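You operate a simulated robot arm through the tools that you are given. There is no shell and no other tool. Be economical: measure what you need, move in short steps, check, and stop when the job is done.

You are at the controls of a simulated robot arm. One attempt, no reset.

TASK
Switch the television off, lock its swivel and dust the screen.
Fine: wipe the dusty patch off with the blue duster, after both, and put the duster back.

It is judged by the outcome, as a careful person would: the job done as asked, and still so three seconds after it is handed in. It fails if anything else is knocked over, pushed out of place, dropped, spilled or broken.

THE ROBOT
A 6-joint arm with a two-finger parallel gripper, fixed in place. Base frame: the origin is at the foot of the arm, x ahead of it, y to its left, z up. Lengths are in cm, angles in rad, forces in N, time in s.
With the tool pointing down near the work surface it reaches from about 28 to 70 cm from the base axis. Its first joint turns from -2.897 to 2.897 rad. Payload 4.1 kg.
The TCP is the grasp point between the finger pads, 2.3 cm short of the fingertips. In the tool frame z runs along the fingers and y along their closing line. The gripper opens to 9.4 cm. The fingers are 3.8 cm wide and 1 cm thick; the gripper's body (5.4 by 9.6 cm) begins 3.9 cm behind the TCP.
Orientation is that of the tool frame in the base frame, as a unit quaternion [w, x, y, z]. With the fingers straight down and closing along the base's y, the tool's x points along the base's -x, its y along +y and its z along -z.

THE INTERFACE
- The arm moves only by the tool step_arm. Its argument "motion" is a list that holds one entry, the list of rows, each a list of 7 numbers: the finger opening in m, from 0 to 0.094, then the shift along the tool's x, y, z in units of 50 mm (1.0 is 50 mm), then the turn, a rotation vector about the tool's x, y, z in units of 4 degrees (1.0 is 4 degrees). In form: [[[fingers, dx, dy, dz, rx, ry, rz], ...]]. A call has 1 to 20 rows; each row shifts and turns the commanded pose from where the row before left it, along the tool's axes as they then stand. A call with a number of a shift or a turn outside -1 to 1 is refused whole. Rows are played at 5 a second. More than 5 cm and 0.15 rad between two rows, or a gripper value outside its range, and nothing of the call is played. A pose out of reach is approached as far as the arm can. The call stops where the force on the tool passes 40 N (or 10 N more than at its start, if that is more) or the arm is blocked; 0.2 s more then pass. The fingers move at their own pace (about 4.5 cm/s each) and stop on an object; they squeeze with about 33 N. The grip force told is the motor's: it shows also when the fingers shut on nothing. Time passes only in rows, and 0.2 s behind the last, so rows that do not move let the fingers close. The reply holds the time, the measured pose of the TCP, the force on the tool along the base axes, the opening and the grip force, in the units named above and with some noise, and new pictures: "show" is both (left out), scene, wrist or none.
- Cameras (640 x 400 px; columns grow to the right, rows downward): "scene" is fixed at [40.07, -49.81, 171.88]; the picture's right is [0.99, 0.15, 0.00], its down [0.07, -0.50, -0.86] and it looks along [-0.13, 0.85, -0.51] (base axes); focal length 248 px, centre (320, 200). "wrist" rides on the gripper at [-3.9, 0, -4.4] in the tool frame; the picture's right is [0.00, -1.00, 0.00], its down [0.97, 0.00, -0.24] and it looks along [0.24, 0.00, 0.97] (tool axes); focal length 218 px, centre (320, 200).
- lift_body(by): slides the trunk up (or, below 0, down) by that many cm; the arm rides with it, the base frame stays. It gives what a move gives, with no picture.
- locate(camera, pixels): there is no depth. For up to 12 entries [column, row, z] of the newest picture of that camera ("zoom" is the newest enlarged one), the place [x, y] in the base frame at which the ray of that pixel passes the height z, good to about 0.3 cm. It takes no simulated time.
- close_up(camera, box): a new picture of the part [left, top, right, bottom] of that camera's present view, enlarged. It takes no simulated time.
- job_done(): hands the job in; it is judged then, once.

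Go step by step. Measure first, check grasps and placings, and put right what went wrong. The budget is 80 turns and 120 pictures, counting those below and the enlarged ones. Unless the task says otherwise, let go and move clear before handing in, and close with one line.

The tools are called after "Emit:" as name(argument=value, ...) on one line, values as JSON. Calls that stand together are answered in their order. step_arm: Moves the arm, as the interface text tells. Its arguments: {"type":"object","properties":{"motion":{"type":"array","items":{"type":"array","items":{"type":"array","items":{"type":"number"}}}},"show":{"type":"string","enum":["both","scene","wrist","none"]}},"required":["motion"]} The other tools are called the same way: lift_body (by) slides the trunk up or down; locate (camera, pixels) gives the place at which the rays of pixels pass given heights; close_up (camera, box) takes an enlarged picture of a part of a camera's view; job_done () hands the job in.

At the start:

```text
clock: 0.0
tcp_pos: [24.38, 16.93, 145.9]
ee_rot: [0.001, -0.001, 1.0, 0.0]
wrist_force: [-1.0, -0.1, -0.2]
width: 9.4
finger_force: 0.0
trunk travel left (down, up): [-58.8, 0.2]
```

scene: 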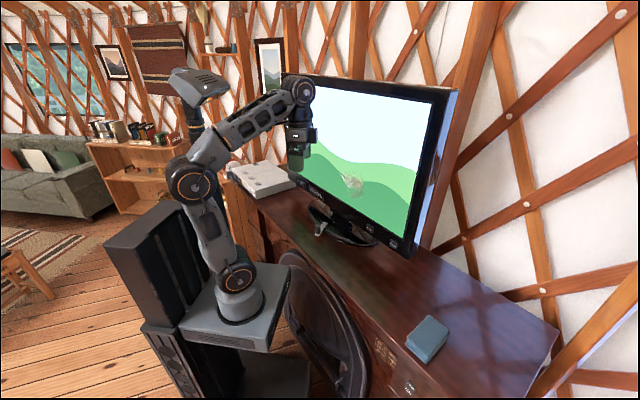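
wrist: 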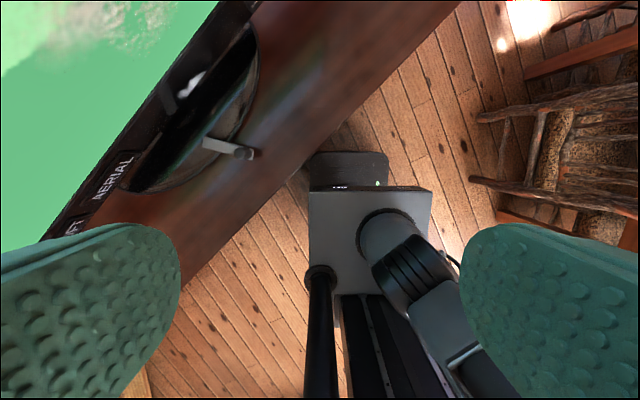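

The scene shows a TV with labelled controls on its bottom bezel (about 310,190 to 395,243), a stand with a lever near (320,228) and a blue duster at (427,338). I'll enlarge these before moving.

Emit:
close_up(camera="scene", box=[280, 160, 420, 260])

Emit:
close_up(camera="scene", box=[340, 200, 420, 250])

Emit:
close_up(camera="wrist", box=[20, 0, 300, 240])

Emit:
close_up(camera="scene", box=[360, 300, 480, 400])

```text
4.00 times, centred on (350, 210) of scene
```

zoom: 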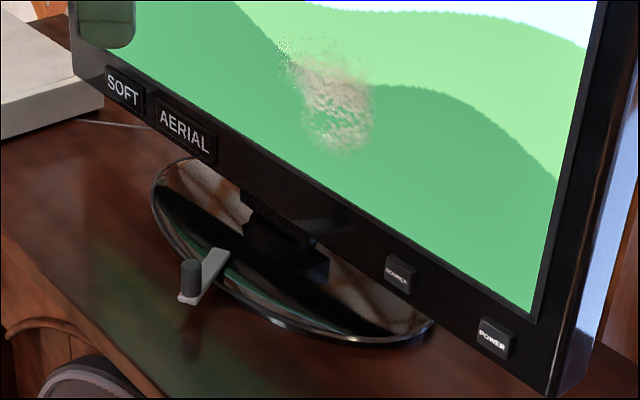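

```text
8.00 times, centred on (380, 225) of scene
```

zoom: 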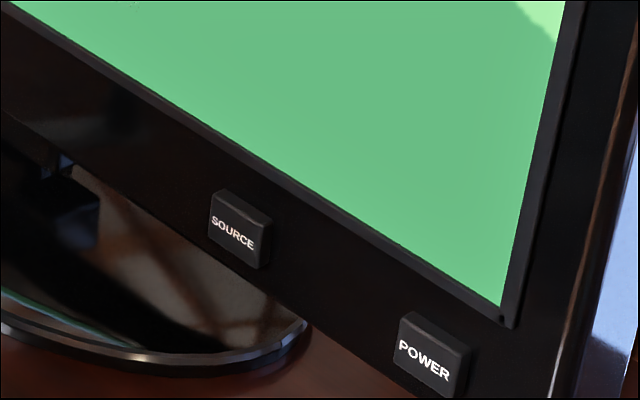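

```text
1.67 times, centred on (160, 120) of wrist
```

zoom: 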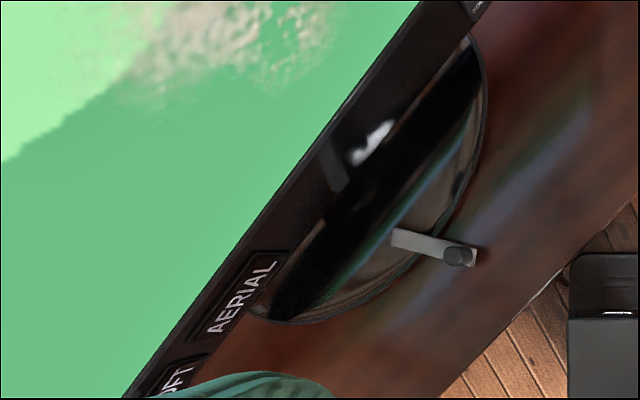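

```text
4.00 times, centred on (420, 350) of scene
```

zoom: 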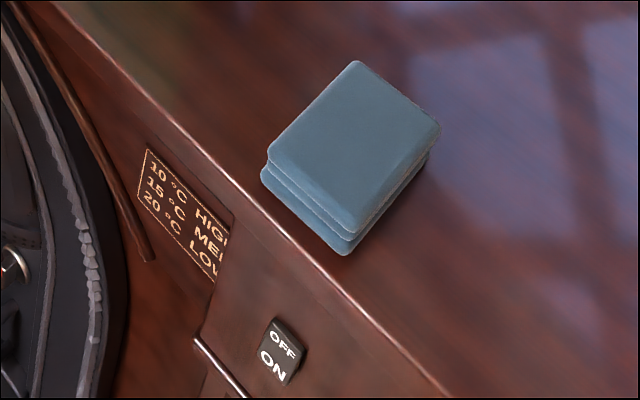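

Controls: POWER at scene (403,244), lever knob at (328,228), and SOURCE, SOFT and AERIAL must be left alone. I'll locate candidates at several heights from both cameras and look closer at the lever.

Emit:
locate(camera="scene", pixels=[[327.5, 227, 108], [327.5, 227, 111], [317.5, 206, 105.5], [355, 245, 105.5], [388, 241, 105.5], [403, 244.5, 110], [403, 244.5, 114], [403, 244.5, 118], [428, 318, 109], [444, 333, 109], [408, 342, 109], [425, 361, 109]])

Emit:
locate(camera="wrist", pixels=[[243, 153, 108], [243, 153, 111], [208, 143, 107], [250, 25, 105.5], [130, 190, 105.5], [260, 0, 112], [40, 240, 112], [45, 240, 116], [260, 0, 116], [125, 175, 112]])

Emit:
close_up(camera="scene", box=[305, 195, 369, 235])

Emit:
close_up(camera="wrist", box=[130, 20, 290, 200])

```text
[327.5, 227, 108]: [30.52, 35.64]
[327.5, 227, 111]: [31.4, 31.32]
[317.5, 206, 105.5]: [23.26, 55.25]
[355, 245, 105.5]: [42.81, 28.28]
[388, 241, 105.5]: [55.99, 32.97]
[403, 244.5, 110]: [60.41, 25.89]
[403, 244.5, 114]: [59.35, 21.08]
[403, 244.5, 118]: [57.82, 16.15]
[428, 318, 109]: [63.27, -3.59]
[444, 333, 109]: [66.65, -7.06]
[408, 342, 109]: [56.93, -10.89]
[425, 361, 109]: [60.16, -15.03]
```

```text
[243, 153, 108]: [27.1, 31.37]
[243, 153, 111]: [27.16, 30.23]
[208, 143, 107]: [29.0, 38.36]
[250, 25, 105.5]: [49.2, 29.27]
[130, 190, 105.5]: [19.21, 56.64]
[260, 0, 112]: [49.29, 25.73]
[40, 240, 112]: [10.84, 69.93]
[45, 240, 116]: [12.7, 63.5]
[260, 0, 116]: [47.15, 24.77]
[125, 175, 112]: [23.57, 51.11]
```

```text
10.00 times, centred on (337, 215) of scene
```

zoom: 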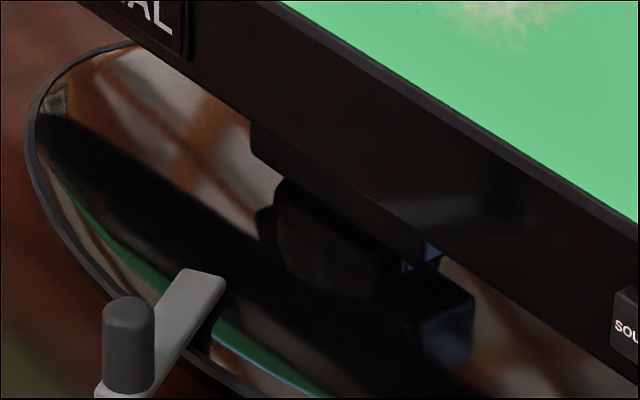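

```text
2.22 times, centred on (210, 110) of wrist
```

zoom: 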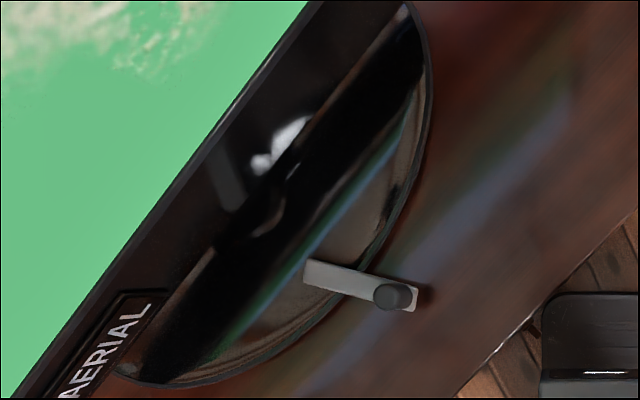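

My zoom offset was wrong (the crop is widened), so the corrected pixels are: knob (318,226), POWER (393,244.5), stand (307,206), (345,245) and (378,241). Re-measuring.

Emit:
locate(camera="scene", pixels=[[317.8, 226, 109], [317.8, 226, 111], [317.8, 233.5, 107], [307.5, 206, 105.5], [345, 245, 105.5], [378, 241, 105.5], [393, 244.5, 112], [393, 244.5, 114], [393, 244.5, 116], [369, 228, 112], [369, 228, 114], [369, 228, 116]])

Emit:
locate(camera="scene", pixels=[[429, 315.5, 109], [450, 330.5, 109], [428, 357.5, 109], [406.7, 338.7, 109], [405, 343, 105], [427, 363.5, 105], [409, 252, 112], [409, 252, 110], [459, 90, 150], [285, 72, 150], [296, 178, 114], [445, 87, 150]])

Emit:
locate(camera="wrist", pixels=[[243, 153, 109], [243, 153, 110], [208, 143, 107]])

```text
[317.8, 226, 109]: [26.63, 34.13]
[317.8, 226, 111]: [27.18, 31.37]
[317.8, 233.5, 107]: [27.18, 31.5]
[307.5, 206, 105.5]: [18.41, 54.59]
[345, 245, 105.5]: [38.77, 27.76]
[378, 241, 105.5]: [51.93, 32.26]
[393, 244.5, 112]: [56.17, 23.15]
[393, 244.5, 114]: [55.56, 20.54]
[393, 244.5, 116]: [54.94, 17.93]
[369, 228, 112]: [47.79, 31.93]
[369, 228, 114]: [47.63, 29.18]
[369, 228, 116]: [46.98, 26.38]
```

```text
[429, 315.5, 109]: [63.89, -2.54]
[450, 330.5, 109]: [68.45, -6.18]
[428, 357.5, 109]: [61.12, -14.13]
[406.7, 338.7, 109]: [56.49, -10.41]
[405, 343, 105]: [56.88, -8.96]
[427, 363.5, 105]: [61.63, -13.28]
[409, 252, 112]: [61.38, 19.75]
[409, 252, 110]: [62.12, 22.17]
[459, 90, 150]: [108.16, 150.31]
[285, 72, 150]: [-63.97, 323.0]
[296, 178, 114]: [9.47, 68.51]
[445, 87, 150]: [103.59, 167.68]
```

```text
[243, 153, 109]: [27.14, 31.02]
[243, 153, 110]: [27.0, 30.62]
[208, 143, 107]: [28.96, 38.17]
```

Both cameras agree: the knob is at about (27.1, 31, top about 111) and the lever's other end near (29, 38). I'll move over it for a closer look at any lock marks.

Emit:
step_arm(motion=[[[0.094, 0, 0.6, 0.4, 0, 0, 0], [0.094, 0, 0.6, 0.6, 0, 0, 0], [0.094, 0, 0.6, 0.6, 0, 0, 0], [0.094, 0, 0.4, 0.6, 0, 0, 0], [0.094, 0, 0, 0, 0, 0, 0]]])

```text
clock: 1.2
tcp_pos: [24.45, 27.74, 135.0]
ee_rot: [0.001, 0.0, 1.0, 0.0]
wrist_force: [-0.7, 0.6, 0.3]
width: 9.38
finger_force: 0.1
trunk travel left (down, up): [-58.8, 0.2]
```

scene: 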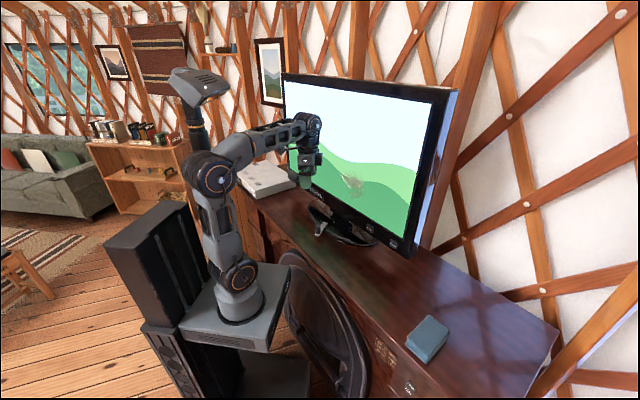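
wrist: 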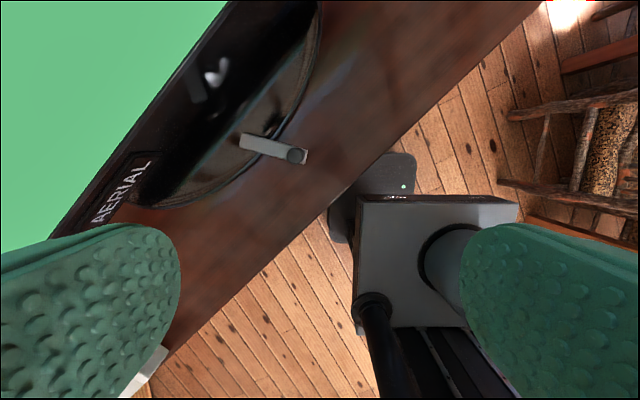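

Emit:
close_up(camera="wrist", box=[130, 40, 340, 210])

Emit:
locate(camera="wrist", pixels=[[296, 155, 111], [296, 155, 110], [303, 158, 107], [241, 141, 107], [320, 0, 106], [140, 200, 106], [50, 238, 112], [229, 0, 112], [50, 238, 114], [229, 0, 114], [50, 238, 116], [229, 0, 116]])

```text
2.35 times, centred on (235, 125) of wrist
```

zoom: 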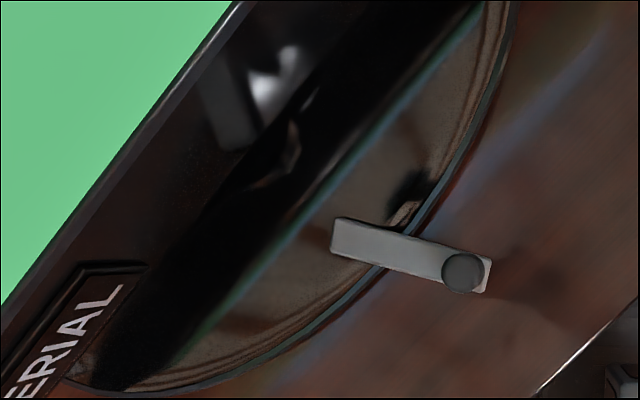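

```text
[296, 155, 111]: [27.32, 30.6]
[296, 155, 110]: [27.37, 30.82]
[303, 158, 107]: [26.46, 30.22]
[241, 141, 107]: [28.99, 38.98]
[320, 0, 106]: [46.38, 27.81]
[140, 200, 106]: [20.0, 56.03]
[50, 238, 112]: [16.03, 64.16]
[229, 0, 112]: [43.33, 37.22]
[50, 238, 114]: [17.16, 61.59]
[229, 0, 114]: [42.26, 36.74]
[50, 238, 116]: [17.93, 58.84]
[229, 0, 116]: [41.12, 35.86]
```

Emit:
close_up(camera="wrist", box=[225, 90, 315, 170])

```text
5.00 times, centred on (270, 130) of wrist
```

zoom: 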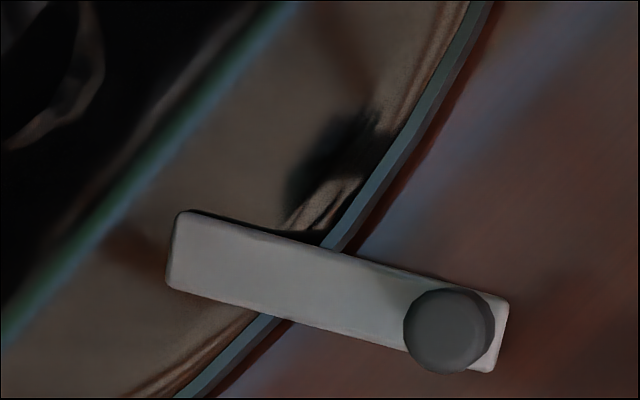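

The lever runs from about (29,38) to the knob at (27.2,30.8), with no marks, and leans toward the stand's right, so it most likely swings left to lock. I'll rotate the tool so the fingers straddle the knob along the swing direction.

Emit:
step_arm(motion=[[[0.06, 0, 0, 0, 0, 0, 1], [0.06, 0, 0, 0, 0, 0, 1], [0.06, 0, 0, 0, 0, 0, 1], [0.06, 0, 0, 0, 0, 0, 1], [0.06, 0, 0, 0, 0, 0, 1], [0.06, 0, 0, 0, 0, 0, 1], [0.06, 0, 0, 0, 0, 0, 1], [0.06, 0, 0, 0, 0, 0, 1], [0.06, 0, 0, 0, 0, 0, 1], [0.06, 0, 0, 0, 0, 0, 1], [0.06, 0, 0, 0, 0, 0, 1], [0.06, 0, 0, 0, 0, 0, 1], [0.06, 0, 0, 0, 0, 0, 1], [0.06, 0, 0, 0, 0, 0, 1], [0.06, 0, 0, 0, 0, 0, 1], [0.06, 0, 0, 0, 0, 0, 1], [0.06, 0, 0, 0, 0, 0, 1], [0.06, 0, 0, 0, 0, 0, 1], [0.06, 0, 0, 0, 0, 0, 1], [0.06, 0, 0, 0, 0, 0, 1]]], show="none")

Emit:
step_arm(motion=[[[0.06, 0, 0, 0, 0, 0, 1], [0.06, 0, 0, 0, 0, 0, 1], [0.06, 0, 0, 0, 0, 0, 1], [0.06, 0, 0, 0, 0, 0, 1], [0.06, 0, 0, 0, 0, 0, 1], [0.06, 0, 0, 0, 0, 0, 0]]])

```text
clock: 5.4
tcp_pos: [24.58, 27.78, 134.95]
ee_rot: [0.001, 0.643, 0.766, 0.0]
wrist_force: [-0.1, 0.4, -0.5]
width: 5.98
finger_force: 0.0
trunk travel left (down, up): [-58.8, 0.2]
```

```text
clock: 6.8
tcp_pos: [24.45, 27.81, 134.93]
ee_rot: [0.001, 0.766, 0.643, 0.001]
wrist_force: [0.6, -0.3, 0.1]
width: 6.01
finger_force: 0.0
trunk travel left (down, up): [-58.8, 0.2]
```

scene: 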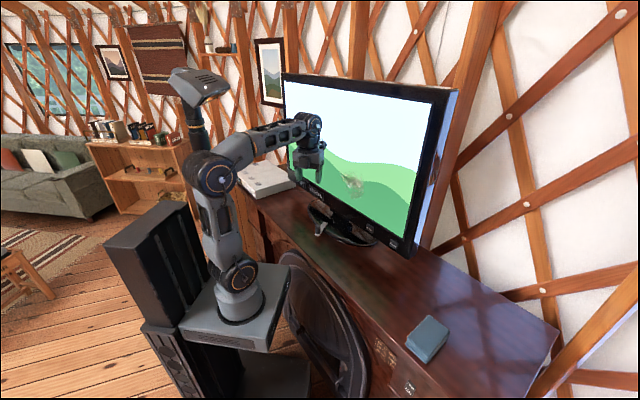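
wrist: 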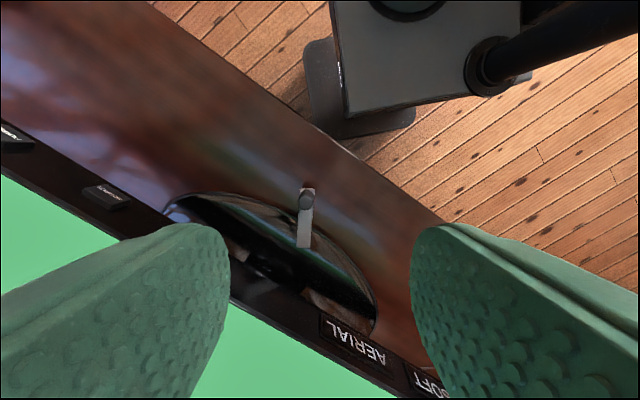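

Emit:
locate(camera="wrist", pixels=[[306, 200, 111], [306, 200, 110], [309, 188, 107], [304, 246, 107], [106, 196, 112], [106, 196, 114], [106, 196, 116], [12, 137, 112], [12, 137, 114], [12, 137, 116]])

Emit:
close_up(camera="wrist", box=[0, 100, 160, 220])

Emit:
close_up(camera="wrist", box=[240, 170, 380, 260])

```text
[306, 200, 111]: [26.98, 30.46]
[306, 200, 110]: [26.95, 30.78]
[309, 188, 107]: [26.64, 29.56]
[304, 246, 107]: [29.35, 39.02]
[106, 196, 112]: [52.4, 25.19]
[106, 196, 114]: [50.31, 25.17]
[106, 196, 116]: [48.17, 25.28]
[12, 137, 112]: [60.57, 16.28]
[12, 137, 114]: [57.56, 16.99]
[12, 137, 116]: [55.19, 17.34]
```

```text
3.33 times, centred on (80, 160) of wrist
```

zoom: 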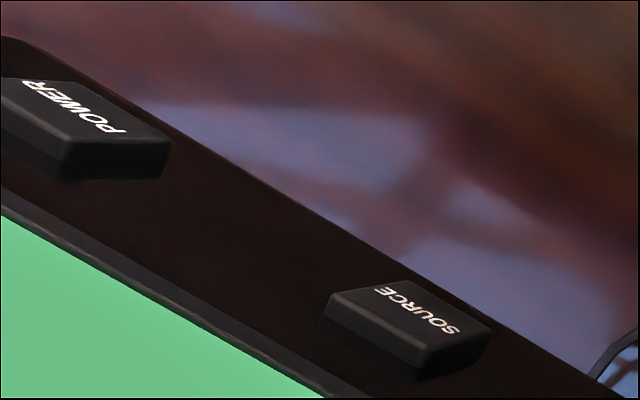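

```text
4.44 times, centred on (310, 215) of wrist
```

zoom: 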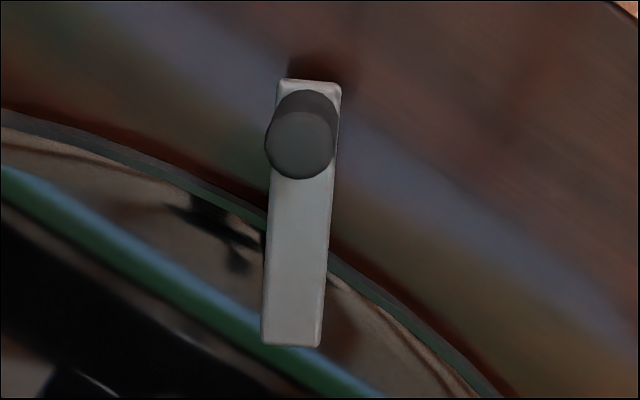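

The knob is at (27.0,30.6), and POWER triangulates to about (55,17.5,116.3). I'll align above the knob and descend part way.

Emit:
step_arm(motion=[[[0.06, 0.33, 0.2, 0.4, 0, 0, 0], [0.06, 0.33, 0.2, 0.7, 0, 0, 0], [0.06, 0, 0, 0.8, 0, 0, 0], [0.06, 0, 0, 0.8, 0, 0, 0], [0.06, 0, 0, 0.5, 0, 0, 0], [0.06, 0, 0, 0, 0, 0, 0]]], show="wrist")

```text
clock: 8.2
tcp_pos: [27.09, 30.69, 119.03]
ee_rot: [0.001, 0.765, 0.644, 0.0]
wrist_force: [-0.7, -0.7, -0.5]
width: 6.01
finger_force: 0.1
trunk travel left (down, up): [-58.8, 0.2]
```

wrist: 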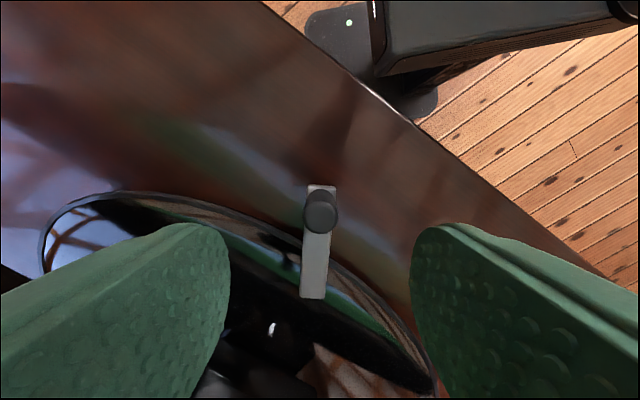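

Emit:
locate(camera="wrist", pixels=[[320, 203, 110], [320, 203, 111], [311, 300, 107], [322, 186, 107], [321, 232, 108]])

Emit:
step_arm(motion=[[[0.06, 0, 0, 0.6, 0, 0, 0], [0.06, 0, 0, 0.6, 0, 0, 0], [0.06, 0, 0, 0.4, 0, 0, 0], [0.06, 0, 0, 0, 0, 0, 0]]])

```text
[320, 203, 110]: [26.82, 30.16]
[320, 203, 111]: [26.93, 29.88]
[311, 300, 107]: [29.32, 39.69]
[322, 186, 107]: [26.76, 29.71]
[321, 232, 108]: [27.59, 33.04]
```

```text
clock: 9.2
tcp_pos: [27.05, 30.72, 111.04]
ee_rot: [0.0, 0.766, 0.643, 0.001]
wrist_force: [-0.2, 0.0, -0.3]
width: 5.98
finger_force: 0.2
trunk travel left (down, up): [-58.8, 0.2]
```

scene: 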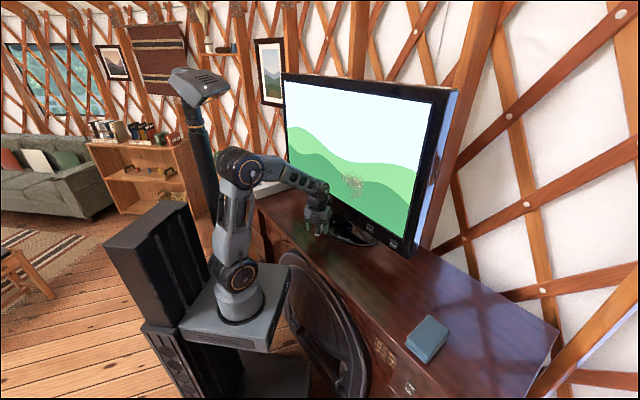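
wrist: 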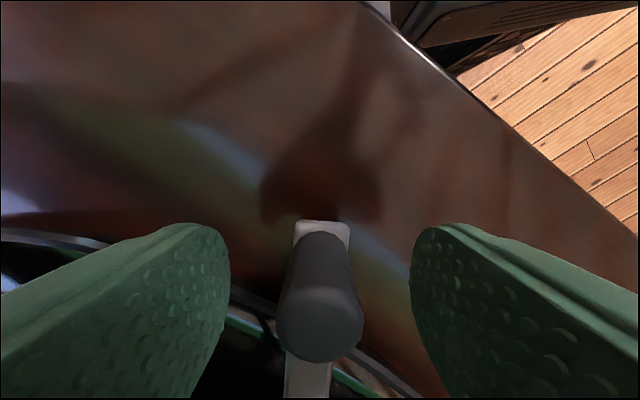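

The knob sits between the fingers (wrist 320,300). I'll narrow the fork and swing it gently to the viewer's left along the arc, watching the force.

Emit:
step_arm(motion=[[[0.032, 0, 0, 0, 0, 0, 0], [0.032, 0, 0, 0, 0, 0, 0], [0.032, 0, -0.1, 0, 0, 0, 0.5], [0.032, 0, -0.1, 0, 0, 0, 0.5], [0.032, 0, -0.1, 0, 0, 0, 1], [0.032, 0, -0.1, 0, 0, 0, 1], [0.032, 0, -0.1, 0, 0, 0, 1], [0.032, 0, 0, 0, 0, 0, 0]]])

```text
clock: 11.0
tcp_pos: [25.9, 30.8, 111.07]
ee_rot: [-0.003, 0.846, 0.532, 0.0]
wrist_force: [-0.4, 0.9, 0.0]
width: 3.2
finger_force: 0.0
out of reach, approached as far as the arm can: row 7
trunk travel left (down, up): [-58.8, 0.2]
```

scene: 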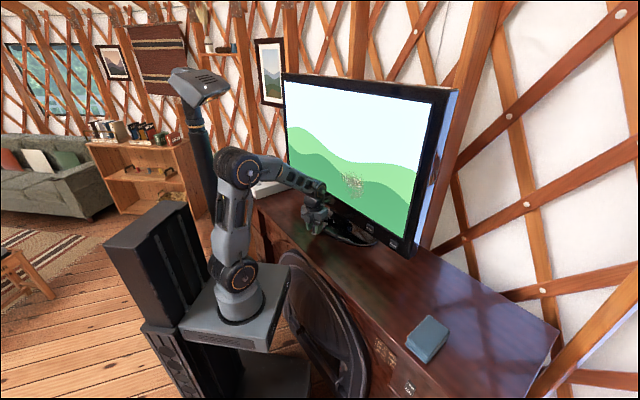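
wrist: 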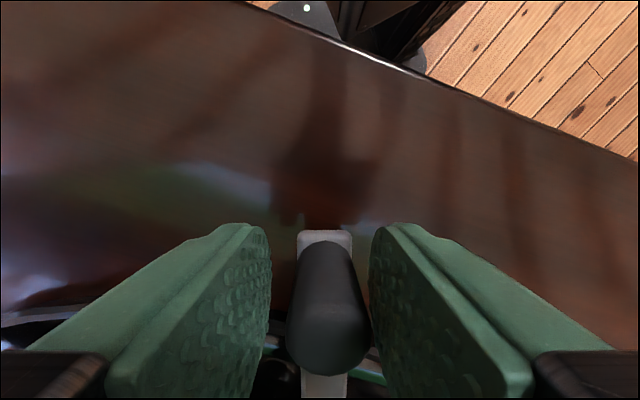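

The knob is still between the fingers and rotation is near a joint limit. I'll check whether the lever moved.

Emit:
locate(camera="wrist", pixels=[[328, 345, 111], [325, 232, 107], [324, 390, 107]])

Emit:
close_up(camera="scene", box=[285, 170, 365, 250])

```text
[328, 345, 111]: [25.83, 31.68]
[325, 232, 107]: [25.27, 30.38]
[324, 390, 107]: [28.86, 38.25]
```

```text
5.00 times, centred on (325, 210) of scene
```

zoom: 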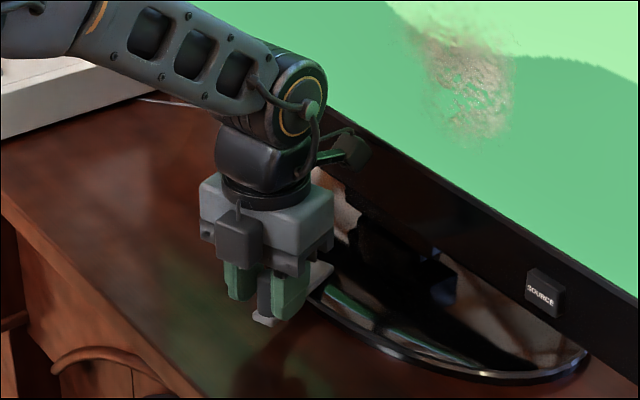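

The lever moved freely (now about -115°, was -105°). I'll continue along the arc with small steps at fixed orientation.

Emit:
step_arm(motion=[[[0.032, 0.05, -0.13, 0, 0, 0, 0], [0.032, 0.05, -0.13, 0, 0, 0, 0], [0.032, 0.05, -0.14, 0, 0, 0, 0], [0.032, 0.06, -0.14, 0, 0, 0, 0], [0.032, 0, 0, 0, 0, 0, 0]]], show="wrist")

```text
clock: 12.2
tcp_pos: [25.84, 30.73, 110.95]
ee_rot: [-0.003, 0.846, 0.533, 0.0]
wrist_force: [-0.1, 0.3, -0.2]
width: 3.19
finger_force: 0.1
out of reach, approached as far as the arm can: row 1, 2, 3, 4
trunk travel left (down, up): [-58.8, 0.2]
```

wrist: 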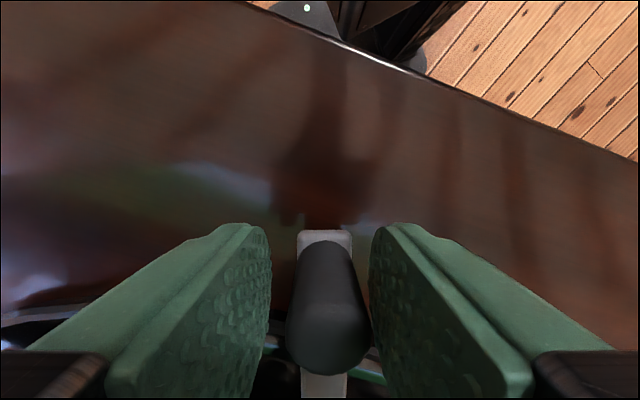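

The wrist roll is at its joint limit. I'll lift out and flip the tool half a turn the other way (the fork is symmetric), then continue.

Emit:
step_arm(motion=[[[0.04, 0, 0, 0, 0, 0, -1], [0.04, 0, 0, -0.7, 0, 0, 0], [0.04, 0, 0, -0.8, 0, 0, 0], [0.04, 0, 0, 0, 0, 0, -1], [0.04, 0, 0, 0, 0, 0, -1], [0.04, 0, 0, 0, 0, 0, -1], [0.04, 0, 0, 0, 0, 0, -1], [0.04, 0, 0, 0, 0, 0, -1], [0.04, 0, 0, 0, 0, 0, -1], [0.04, 0, 0, 0, 0, 0, -1], [0.04, 0, 0, 0, 0, 0, -1], [0.04, 0, 0, 0, 0, 0, -1], [0.04, 0, 0, 0, 0, 0, -1], [0.04, 0, 0, 0, 0, 0, -1], [0.04, 0, 0, 0, 0, 0, -1], [0.04, 0, 0, 0, 0, 0, -1], [0.04, 0, 0, 0, 0, 0, -1], [0.04, 0, 0, 0, 0, 0, -1], [0.04, 0, 0, 0, 0, 0, -1], [0.04, 0, 0, 0, 0, 0, -1]]], show="none")

Emit:
step_arm(motion=[[[0.04, 0, 0, 0, 0, 0, -1], [0.04, 0, 0, 0, 0, 0, -1], [0.04, 0, 0, 0, 0, 0, -1], [0.04, 0, 0, 0, 0, 0, -1], [0.04, 0, 0, 0, 0, 0, -1], [0.04, 0, 0, 0, 0, 0, -1], [0.04, 0, 0, 0, 0, 0, -1], [0.04, 0, 0, 0, 0, 0, -1], [0.04, 0, 0, 0, 0, 0, -1], [0.04, 0, 0, 0, 0, 0, -1], [0.04, 0, 0, 0, 0, 0, -1], [0.04, 0, 0, 0, 0, 0, -1], [0.04, 0, 0, 0, 0, 0, -1], [0.04, 0, 0, 0, 0, 0, -1], [0.04, 0, 0, 0, 0, 0, -1], [0.04, 0, 0, 0, 0, 0, -1], [0.04, 0, 0, 0, 0, 0, -1], [0.04, 0, 0, 0, 0, 0, 0]]])

```text
clock: 16.4
tcp_pos: [25.72, 30.82, 118.51]
ee_rot: [0.002, 0.374, 0.927, 0.0]
wrist_force: [0.1, 0.3, 0.2]
width: 4.01
finger_force: 0.0
trunk travel left (down, up): [-58.8, 0.2]
```

```text
clock: 20.2
tcp_pos: [25.73, 30.79, 118.52]
ee_rot: [0.001, -0.209, 0.978, 0.0]
wrist_force: [0.1, 0.2, 0.3]
width: 3.99
finger_force: 0.1
trunk travel left (down, up): [-58.8, 0.2]
```

scene: 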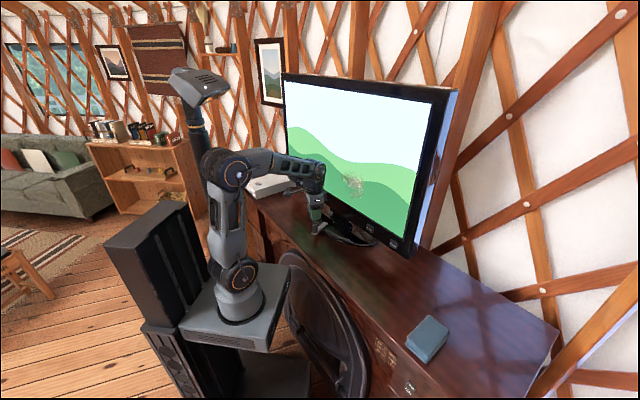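
wrist: 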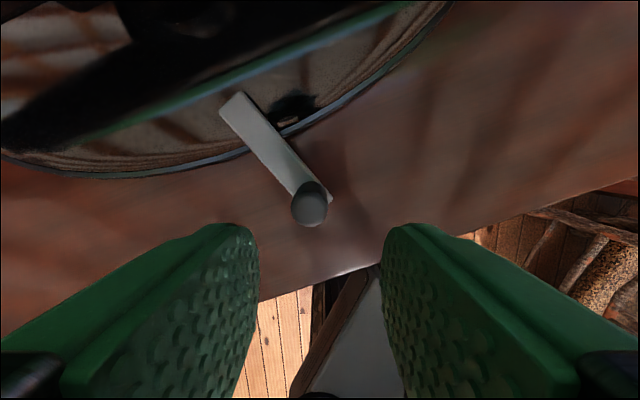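

There's something on the stand beside the lever at (290,118); I'll enlarge it.

Emit:
close_up(camera="wrist", box=[200, 70, 360, 230])

Emit:
locate(camera="wrist", pixels=[[309, 209, 111], [328, 200, 107], [232, 103, 107]])

```text
2.50 times, centred on (280, 150) of wrist
```

zoom: 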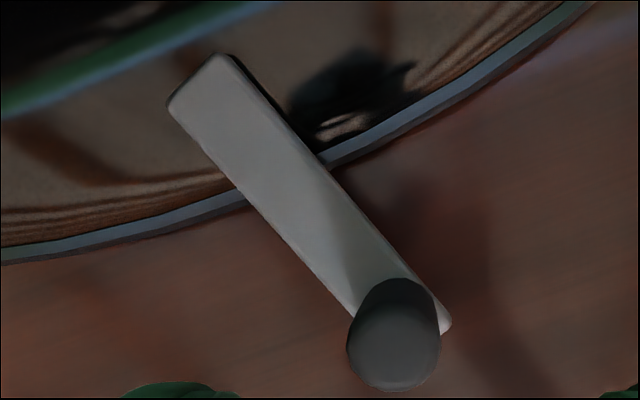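

```text
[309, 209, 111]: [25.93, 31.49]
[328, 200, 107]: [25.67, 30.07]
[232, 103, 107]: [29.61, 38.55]
```

That is only a reflection. I'll align the fork with the knob at (25.9,31.5) and descend.

Emit:
step_arm(motion=[[[0.045, 0, 0, 0, 0, 0, -1], [0.045, 0, 0, 0, 0, 0, -1], [0.045, 0, 0, 0, 0, 0, -1], [0.045, 0, 0, 0, 0, 0, -1], [0.045, -0.114, 0.074, 0, 0, 0, 0], [0.045, 0, 0, 0.5, 0, 0, 0], [0.045, 0, 0, 0.5, 0, 0, 0], [0.045, 0, 0, 0.5, 0, 0, 0], [0.032, 0, 0, 0, 0, 0, 0], [0.032, 0, 0, 0, 0, 0, 0]]])

```text
clock: 22.4
tcp_pos: [25.96, 31.49, 110.86]
ee_rot: [0.001, -0.343, 0.939, 0.0]
wrist_force: [-0.1, 0.1, 0.3]
width: 3.21
finger_force: 0.1
trunk travel left (down, up): [-58.8, 0.2]
```

scene: 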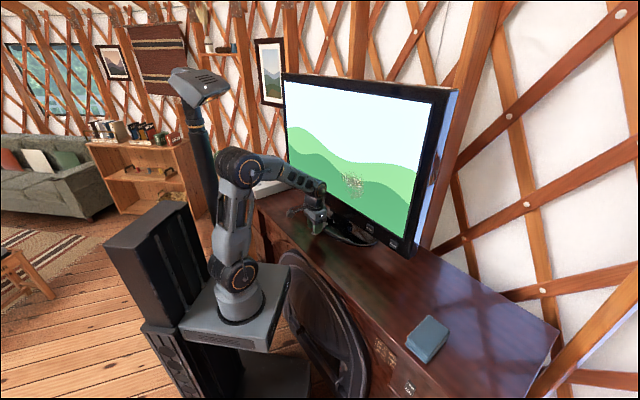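
wrist: 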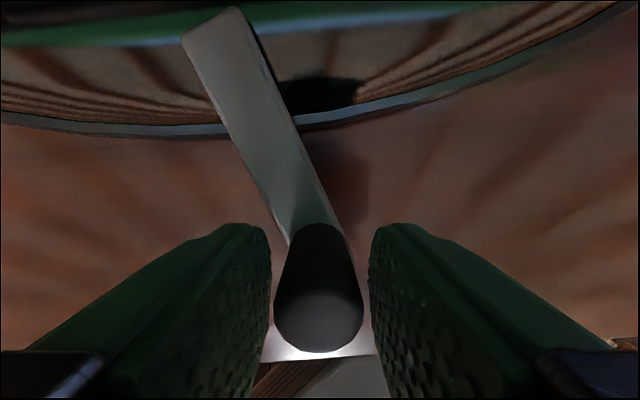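

The knob is straddled. Sweeping it along the arc now.

Emit:
step_arm(motion=[[[0.032, 0.04, 0.12, 0, 0, 0, 0], [0.032, 0.03, 0.12, 0, 0, 0, 0], [0.032, 0.02, 0.12, 0, 0, 0, 0], [0.032, 0.02, 0.12, 0, 0, 0, 0], [0.032, 0, 0.12, 0, 0, 0, 0], [0.032, 0, 0.12, 0, 0, 0, 0], [0.032, 0, 0, 0, 0, 0, 0]]])

```text
clock: 24.0
tcp_pos: [23.27, 33.81, 111.0]
ee_rot: [0.001, -0.343, 0.939, 0.0]
wrist_force: [-0.6, 0.0, 0.4]
width: 3.2
finger_force: 0.1
trunk travel left (down, up): [-58.8, 0.2]
```

scene: 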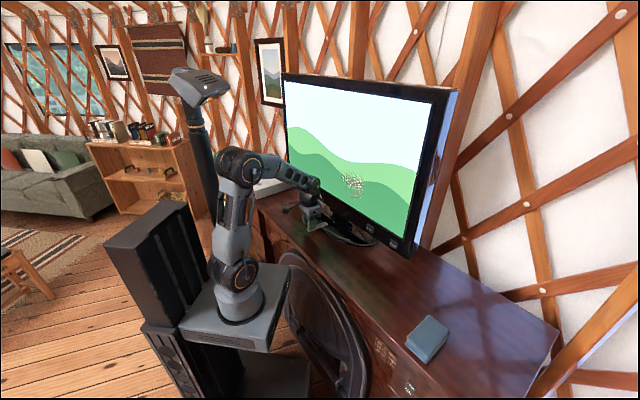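
wrist: 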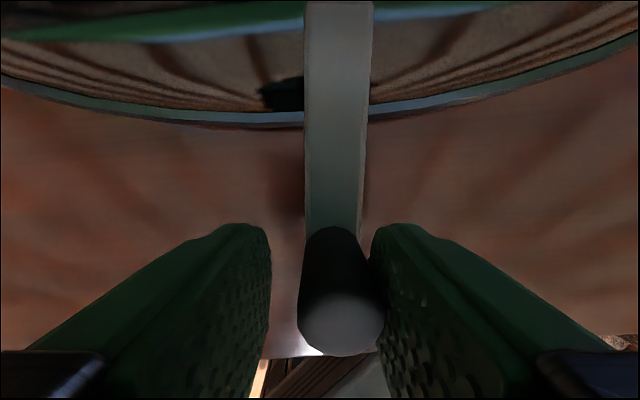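

The lever is now straight out from the stand (-140°) and still free. Continuing with rotation.

Emit:
step_arm(motion=[[[0.032, 0, 0.1, 0, 0, 0, 1], [0.032, 0, 0.1, 0, 0, 0, 1], [0.032, 0, 0.1, 0, 0, 0, 1], [0.032, 0, 0.1, 0, 0, 0, 1], [0.032, 0, 0.1, 0, 0, 0, 1], [0.032, 0, 0, 0, 0, 0, 0]]], show="wrist")

```text
clock: 25.4
tcp_pos: [21.83, 35.98, 110.93]
ee_rot: [0.001, -0.173, 0.985, 0.0]
wrist_force: [0.1, -0.3, 0.2]
width: 3.2
finger_force: 0.1
trunk travel left (down, up): [-58.8, 0.2]
```

wrist: 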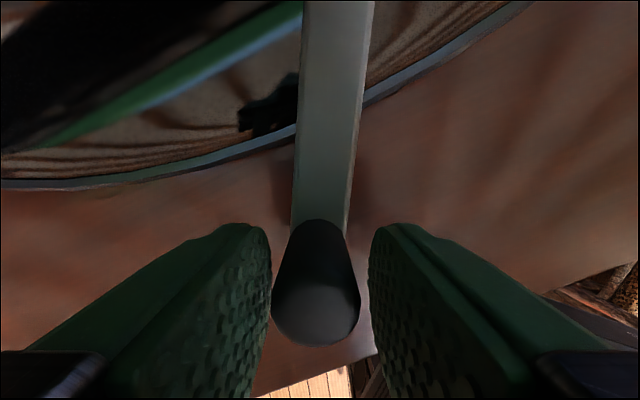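

Emit:
step_arm(motion=[[[0.032, 0, 0.1, 0, 0, 0, 1], [0.032, 0, 0.1, 0, 0, 0, 1], [0.032, 0, 0.1, 0, 0, 0, 1], [0.032, 0, 0, 0, 0, 0, 0]]], show="wrist")

```text
clock: 26.4
tcp_pos: [21.63, 37.08, 110.98]
ee_rot: [0.001, -0.071, 0.997, -0.001]
wrist_force: [11.2, -18.8, -3.2]
width: 4.1
finger_force: 10.3
trunk travel left (down, up): [-58.8, 0.2]
```

wrist: 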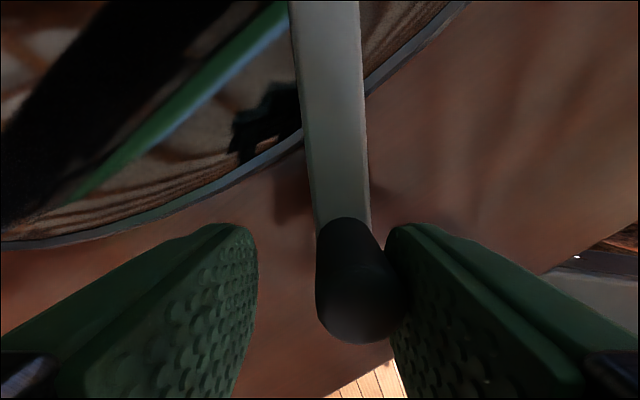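

A 20 N resistance means the lever reached its stop. Backing off and lifting to check it stays.

Emit:
step_arm(motion=[[[0.045, 0, -0.15, 0, 0, 0, 0], [0.05, 0, 0, -0.5, 0, 0, 0], [0.05, 0, 0, -0.8, 0, 0, 0], [0.05, 0, 0, -0.8, 0, 0, 0], [0.05, -0.8, 0, -0.4, 0, 0, 0], [0.05, 0, 0, 0, 0, 0, 0]]])

```text
clock: 27.8
tcp_pos: [25.48, 37.31, 123.47]
ee_rot: [0.001, -0.071, 0.997, -0.001]
wrist_force: [0.0, -0.4, 0.3]
width: 5.01
finger_force: 0.1
trunk travel left (down, up): [-58.8, 0.2]
```

scene: 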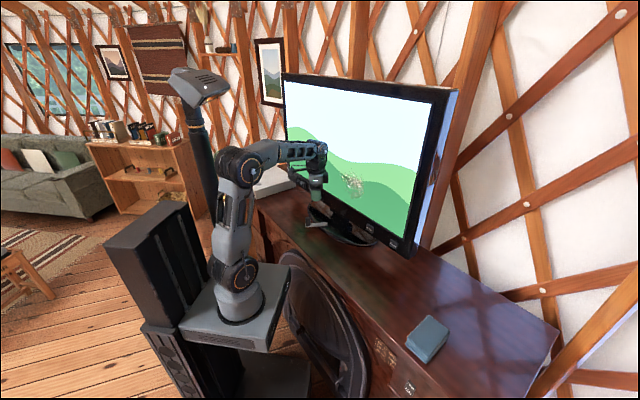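
wrist: 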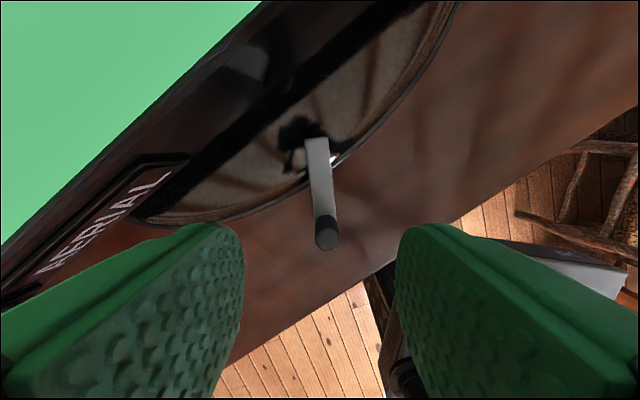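

The lever now sits at the opposite stop (knob at wrist 327,232), mirrored from where it was. Next is POWER: I'll travel parallel to the TV and yaw the tool to face it.

Emit:
step_arm(motion=[[[0.03, -0.338, -0.705, -0.15, 0, 0, 0], [0.0, -0.338, -0.705, -0.15, 0, 0, 0], [0.0, -0.338, -0.705, 0, 0, 0, 0], [0.0, -0.338, -0.705, 0, 0, 0, 0], [0.0, -0.338, -0.705, 0, 0, 0, 0], [0.0, -0.338, -0.705, 0, 0, 0, 0], [0.0, -0.338, -0.705, 0, 0, 0, 0], [0.0, -0.338, -0.705, 0, 0, 0, 0], [0.0, -0.338, -0.705, 0, 0, 0, 0], [0, 0, 0, 0, 0, 0, -1], [0, 0, 0, 0, 0, 0, -1], [0, 0, 0, 0, 0, 0, -1], [0, 0, 0, 0, 0, 0, -1], [0, 0, 0, 0, 0, 0, -1], [0, 0, 0, 0, 0, 0, -1], [0, 0, 0, 0, 0, 0, -1], [0, 0, 0, 0, 0, 0, -1], [0, 0, 0, 0, 0, 0, -1], [0, 0, 0, 0, 0, 0, 0]]])

```text
clock: 31.8
tcp_pos: [44.96, 7.95, 125.12]
ee_rot: [0.001, -0.376, 0.927, -0.001]
wrist_force: [-0.7, 0.3, 0.3]
width: 0.01
finger_force: 33.4
trunk travel left (down, up): [-58.8, 0.2]
```

scene: 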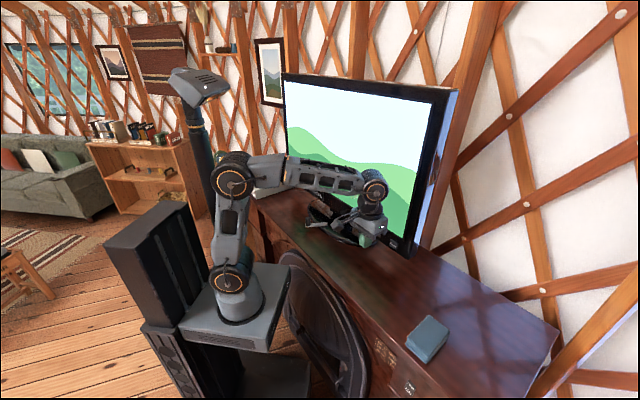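
wrist: 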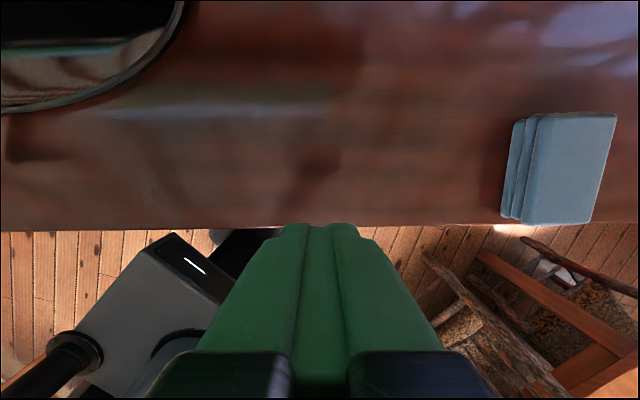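

The yaw is 224° with the desk edge level in the wrist view. Now I pitch the tool toward the TV.

Emit:
step_arm(motion=[[[0, 0, 0, 0, 0, -1, 0], [0, 0, 0, 0, 0, -1, 0], [0, 0, 0, 0, 0, -1, 0], [0, 0, 0, 0, 0, -1, 0], [0, 0, 0, 0, 0, -1, 0], [0, 0, 0, 0, 0, -1, 0], [0, 0, 0, 0, 0, -1, 0], [0, 0, 0, 0, 0, -1, 0], [0, 0, 0, 0, 0, -1, 0], [0, 0, 0, 0, 0, -1, 0], [0, 0, 0, 0, 0, -1, 0], [0, 0, 0, 0, 0, -1, 0], [0, 0, 0, 0, 0, -1, 0], [0, 0, 0, 0, 0, -1, 0], [0, 0, 0, 0, 0, -1, 0], [0, 0, 0, 0, 0, -1, 0], [0, 0, 0, 0, 0, -1, 0], [0, 0, 0, 0, 0, -1, 0], [0, 0, 0, 0, 0, -1, 0], [0, 0, 0, 0, 0, 0, 0]]])

```text
clock: 36.0
tcp_pos: [45.05, 7.9, 125.12]
ee_rot: [0.572, -0.295, 0.73, 0.23]
wrist_force: [0.8, 0.3, 0.0]
width: 0.0
finger_force: 32.8
trunk travel left (down, up): [-58.8, 0.2]
```

scene: 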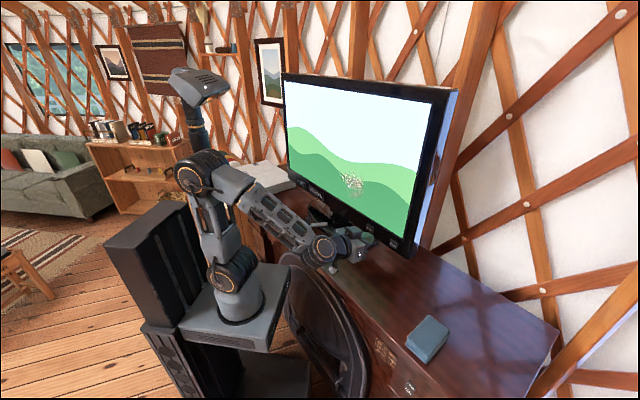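
wrist: 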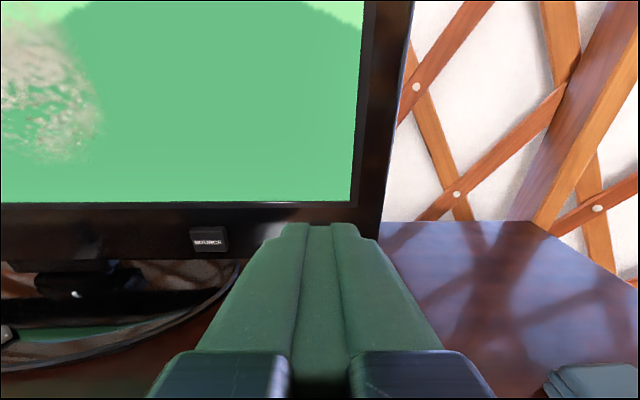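

POWER is hidden behind the fingers and SOURCE shows at (209,240). I'll level the tool and shift sideways/up a little to see POWER.

Emit:
step_arm(motion=[[[0, 0, 0, 0, 0, -1, 0], [0, 0, 0, 0, 0, -1, 0], [0, 0, 0, 0, 0, -1, 0], [0, 0, 0, 0, 0, -0.5, 0], [0, 0, 0.6, 0, 0, 0, 0], [0, 0, 0.4, 0, 0, 0, 0], [0, 0, 0, 0, 0, 0, 0]]])

```text
clock: 37.6
tcp_pos: [42.43, 11.55, 125.37]
ee_rot: [0.656, -0.265, 0.656, 0.265]
wrist_force: [-0.2, 0.6, 0.3]
width: 0.01
finger_force: 32.8
out of reach, approached as far as the arm can: row 6
trunk travel left (down, up): [-58.8, 0.2]
```

scene: 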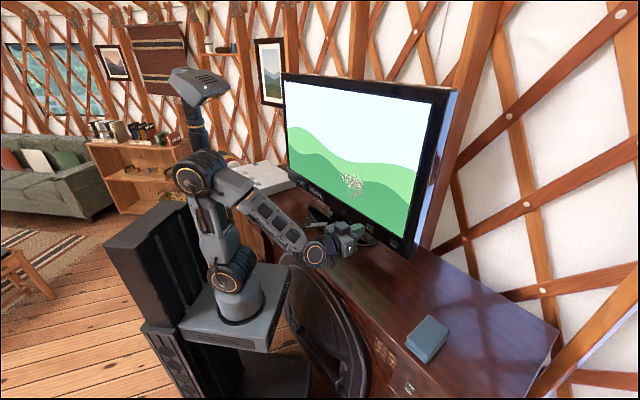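
wrist: 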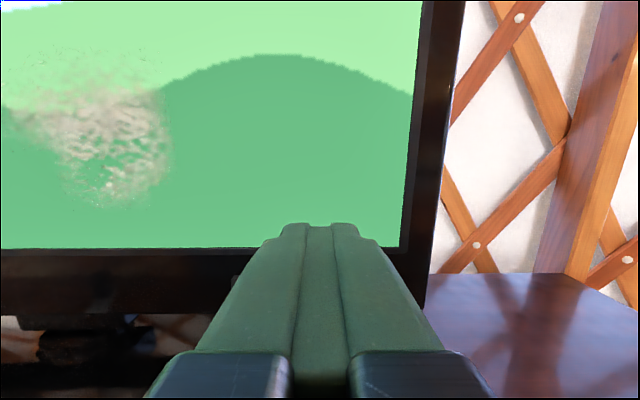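

The tool is level, and lateral travel left is limited. I'll slide right so POWER becomes visible to the left of the fingers.

Emit:
step_arm(motion=[[[0, 0, -0.6, 0, 0, 0, 0], [0, 0, -0.6, 0, 0, 0, 0], [0, 0, -0.6, 0, 0, 0, 0], [0, 0, -0.5, 0, 0, 0, 0], [0, 0, 0, 0, 0, 0, 0]]], show="wrist")

```text
clock: 38.8
tcp_pos: [50.46, 3.39, 125.58]
ee_rot: [0.656, -0.266, 0.655, 0.265]
wrist_force: [0.7, -0.8, 0.6]
width: 0.0
finger_force: 32.9
trunk travel left (down, up): [-58.8, 0.2]
```

wrist: 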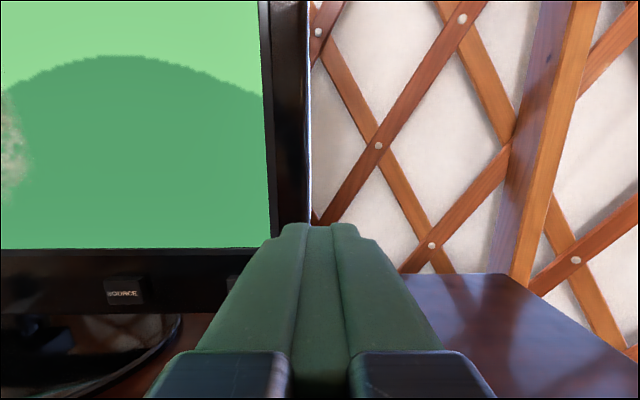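

Emit:
locate(camera="wrist", pixels=[[124, 291, 115.5], [124, 291, 116], [124, 291, 116.5], [124, 291, 117], [124, 291, 118], [248, 291, 115.5], [248, 291, 116], [248, 291, 116.5], [248, 291, 117], [248, 291, 118], [150, 250, 119], [150, 250, 118]])

Emit:
close_up(camera="wrist", box=[80, 230, 280, 340])

Emit:
close_up(camera="scene", box=[350, 190, 430, 270])

```text
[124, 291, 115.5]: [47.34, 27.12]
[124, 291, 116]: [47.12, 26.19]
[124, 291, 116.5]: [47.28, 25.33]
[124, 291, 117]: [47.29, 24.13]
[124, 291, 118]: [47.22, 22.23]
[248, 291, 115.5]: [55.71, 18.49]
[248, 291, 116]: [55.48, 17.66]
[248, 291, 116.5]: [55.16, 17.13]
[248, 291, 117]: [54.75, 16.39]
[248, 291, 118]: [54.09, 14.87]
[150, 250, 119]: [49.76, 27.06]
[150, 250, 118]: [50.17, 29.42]
```

```text
3.20 times, centred on (180, 285) of wrist
```

zoom: 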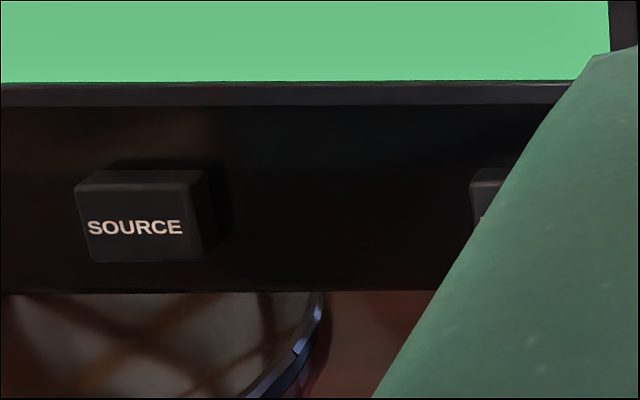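

```text
5.00 times, centred on (390, 230) of scene
```

zoom: 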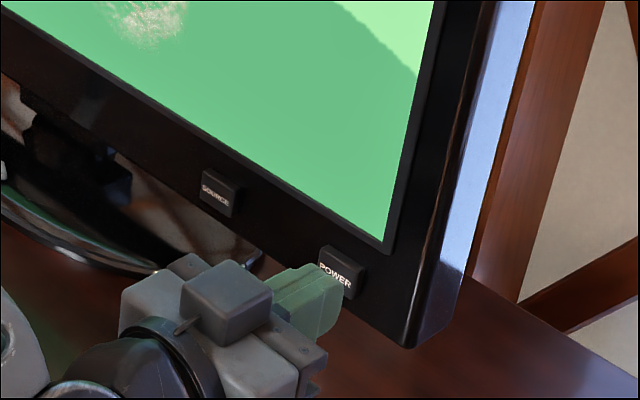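

Both cameras agree on POWER at (55.15,17.3,116.3). I'll line up in front of it and approach to about 3 cm.

Emit:
step_arm(motion=[[[0, 0.3, 0.34, 0, 0, 0, 0], [0, 0.5, 0.33, 0, 0, 0, 0], [0, 0.5, 0.33, 0, 0, 0, 0], [0, 0.54, 0.34, 0, 0, 0, 0], [0, 0, 0, 0.5, 0, 0, 0], [0, 0, 0, 0.5, 0, 0, 0], [0, 0, 0, 0.5, 0, 0, 0], [0, 0, 0, 0, 0, 0, 0]]])

```text
clock: 40.0
tcp_pos: [46.66, 9.0, 116.19]
ee_rot: [0.655, -0.265, 0.658, 0.262]
wrist_force: [-8.7, -10.7, 8.8]
width: 0.02
finger_force: 33.2
trunk travel left (down, up): [-58.8, 0.2]
stopped in row 5: the force on the tool passed its limit (the readings are from after the stop); the commanded pose is now the measured one
```

scene: 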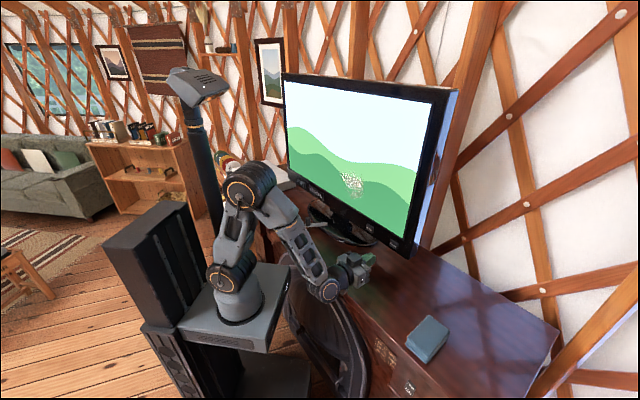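
wrist: 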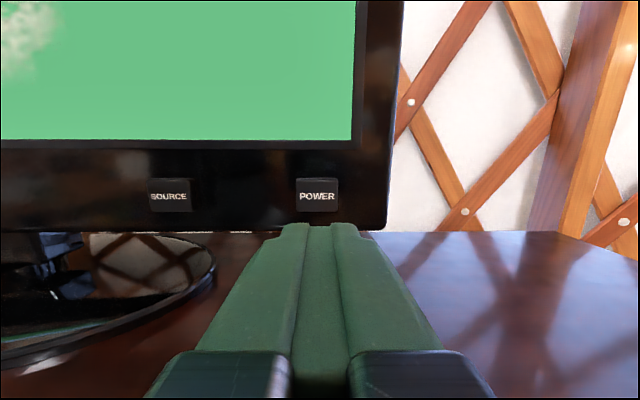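

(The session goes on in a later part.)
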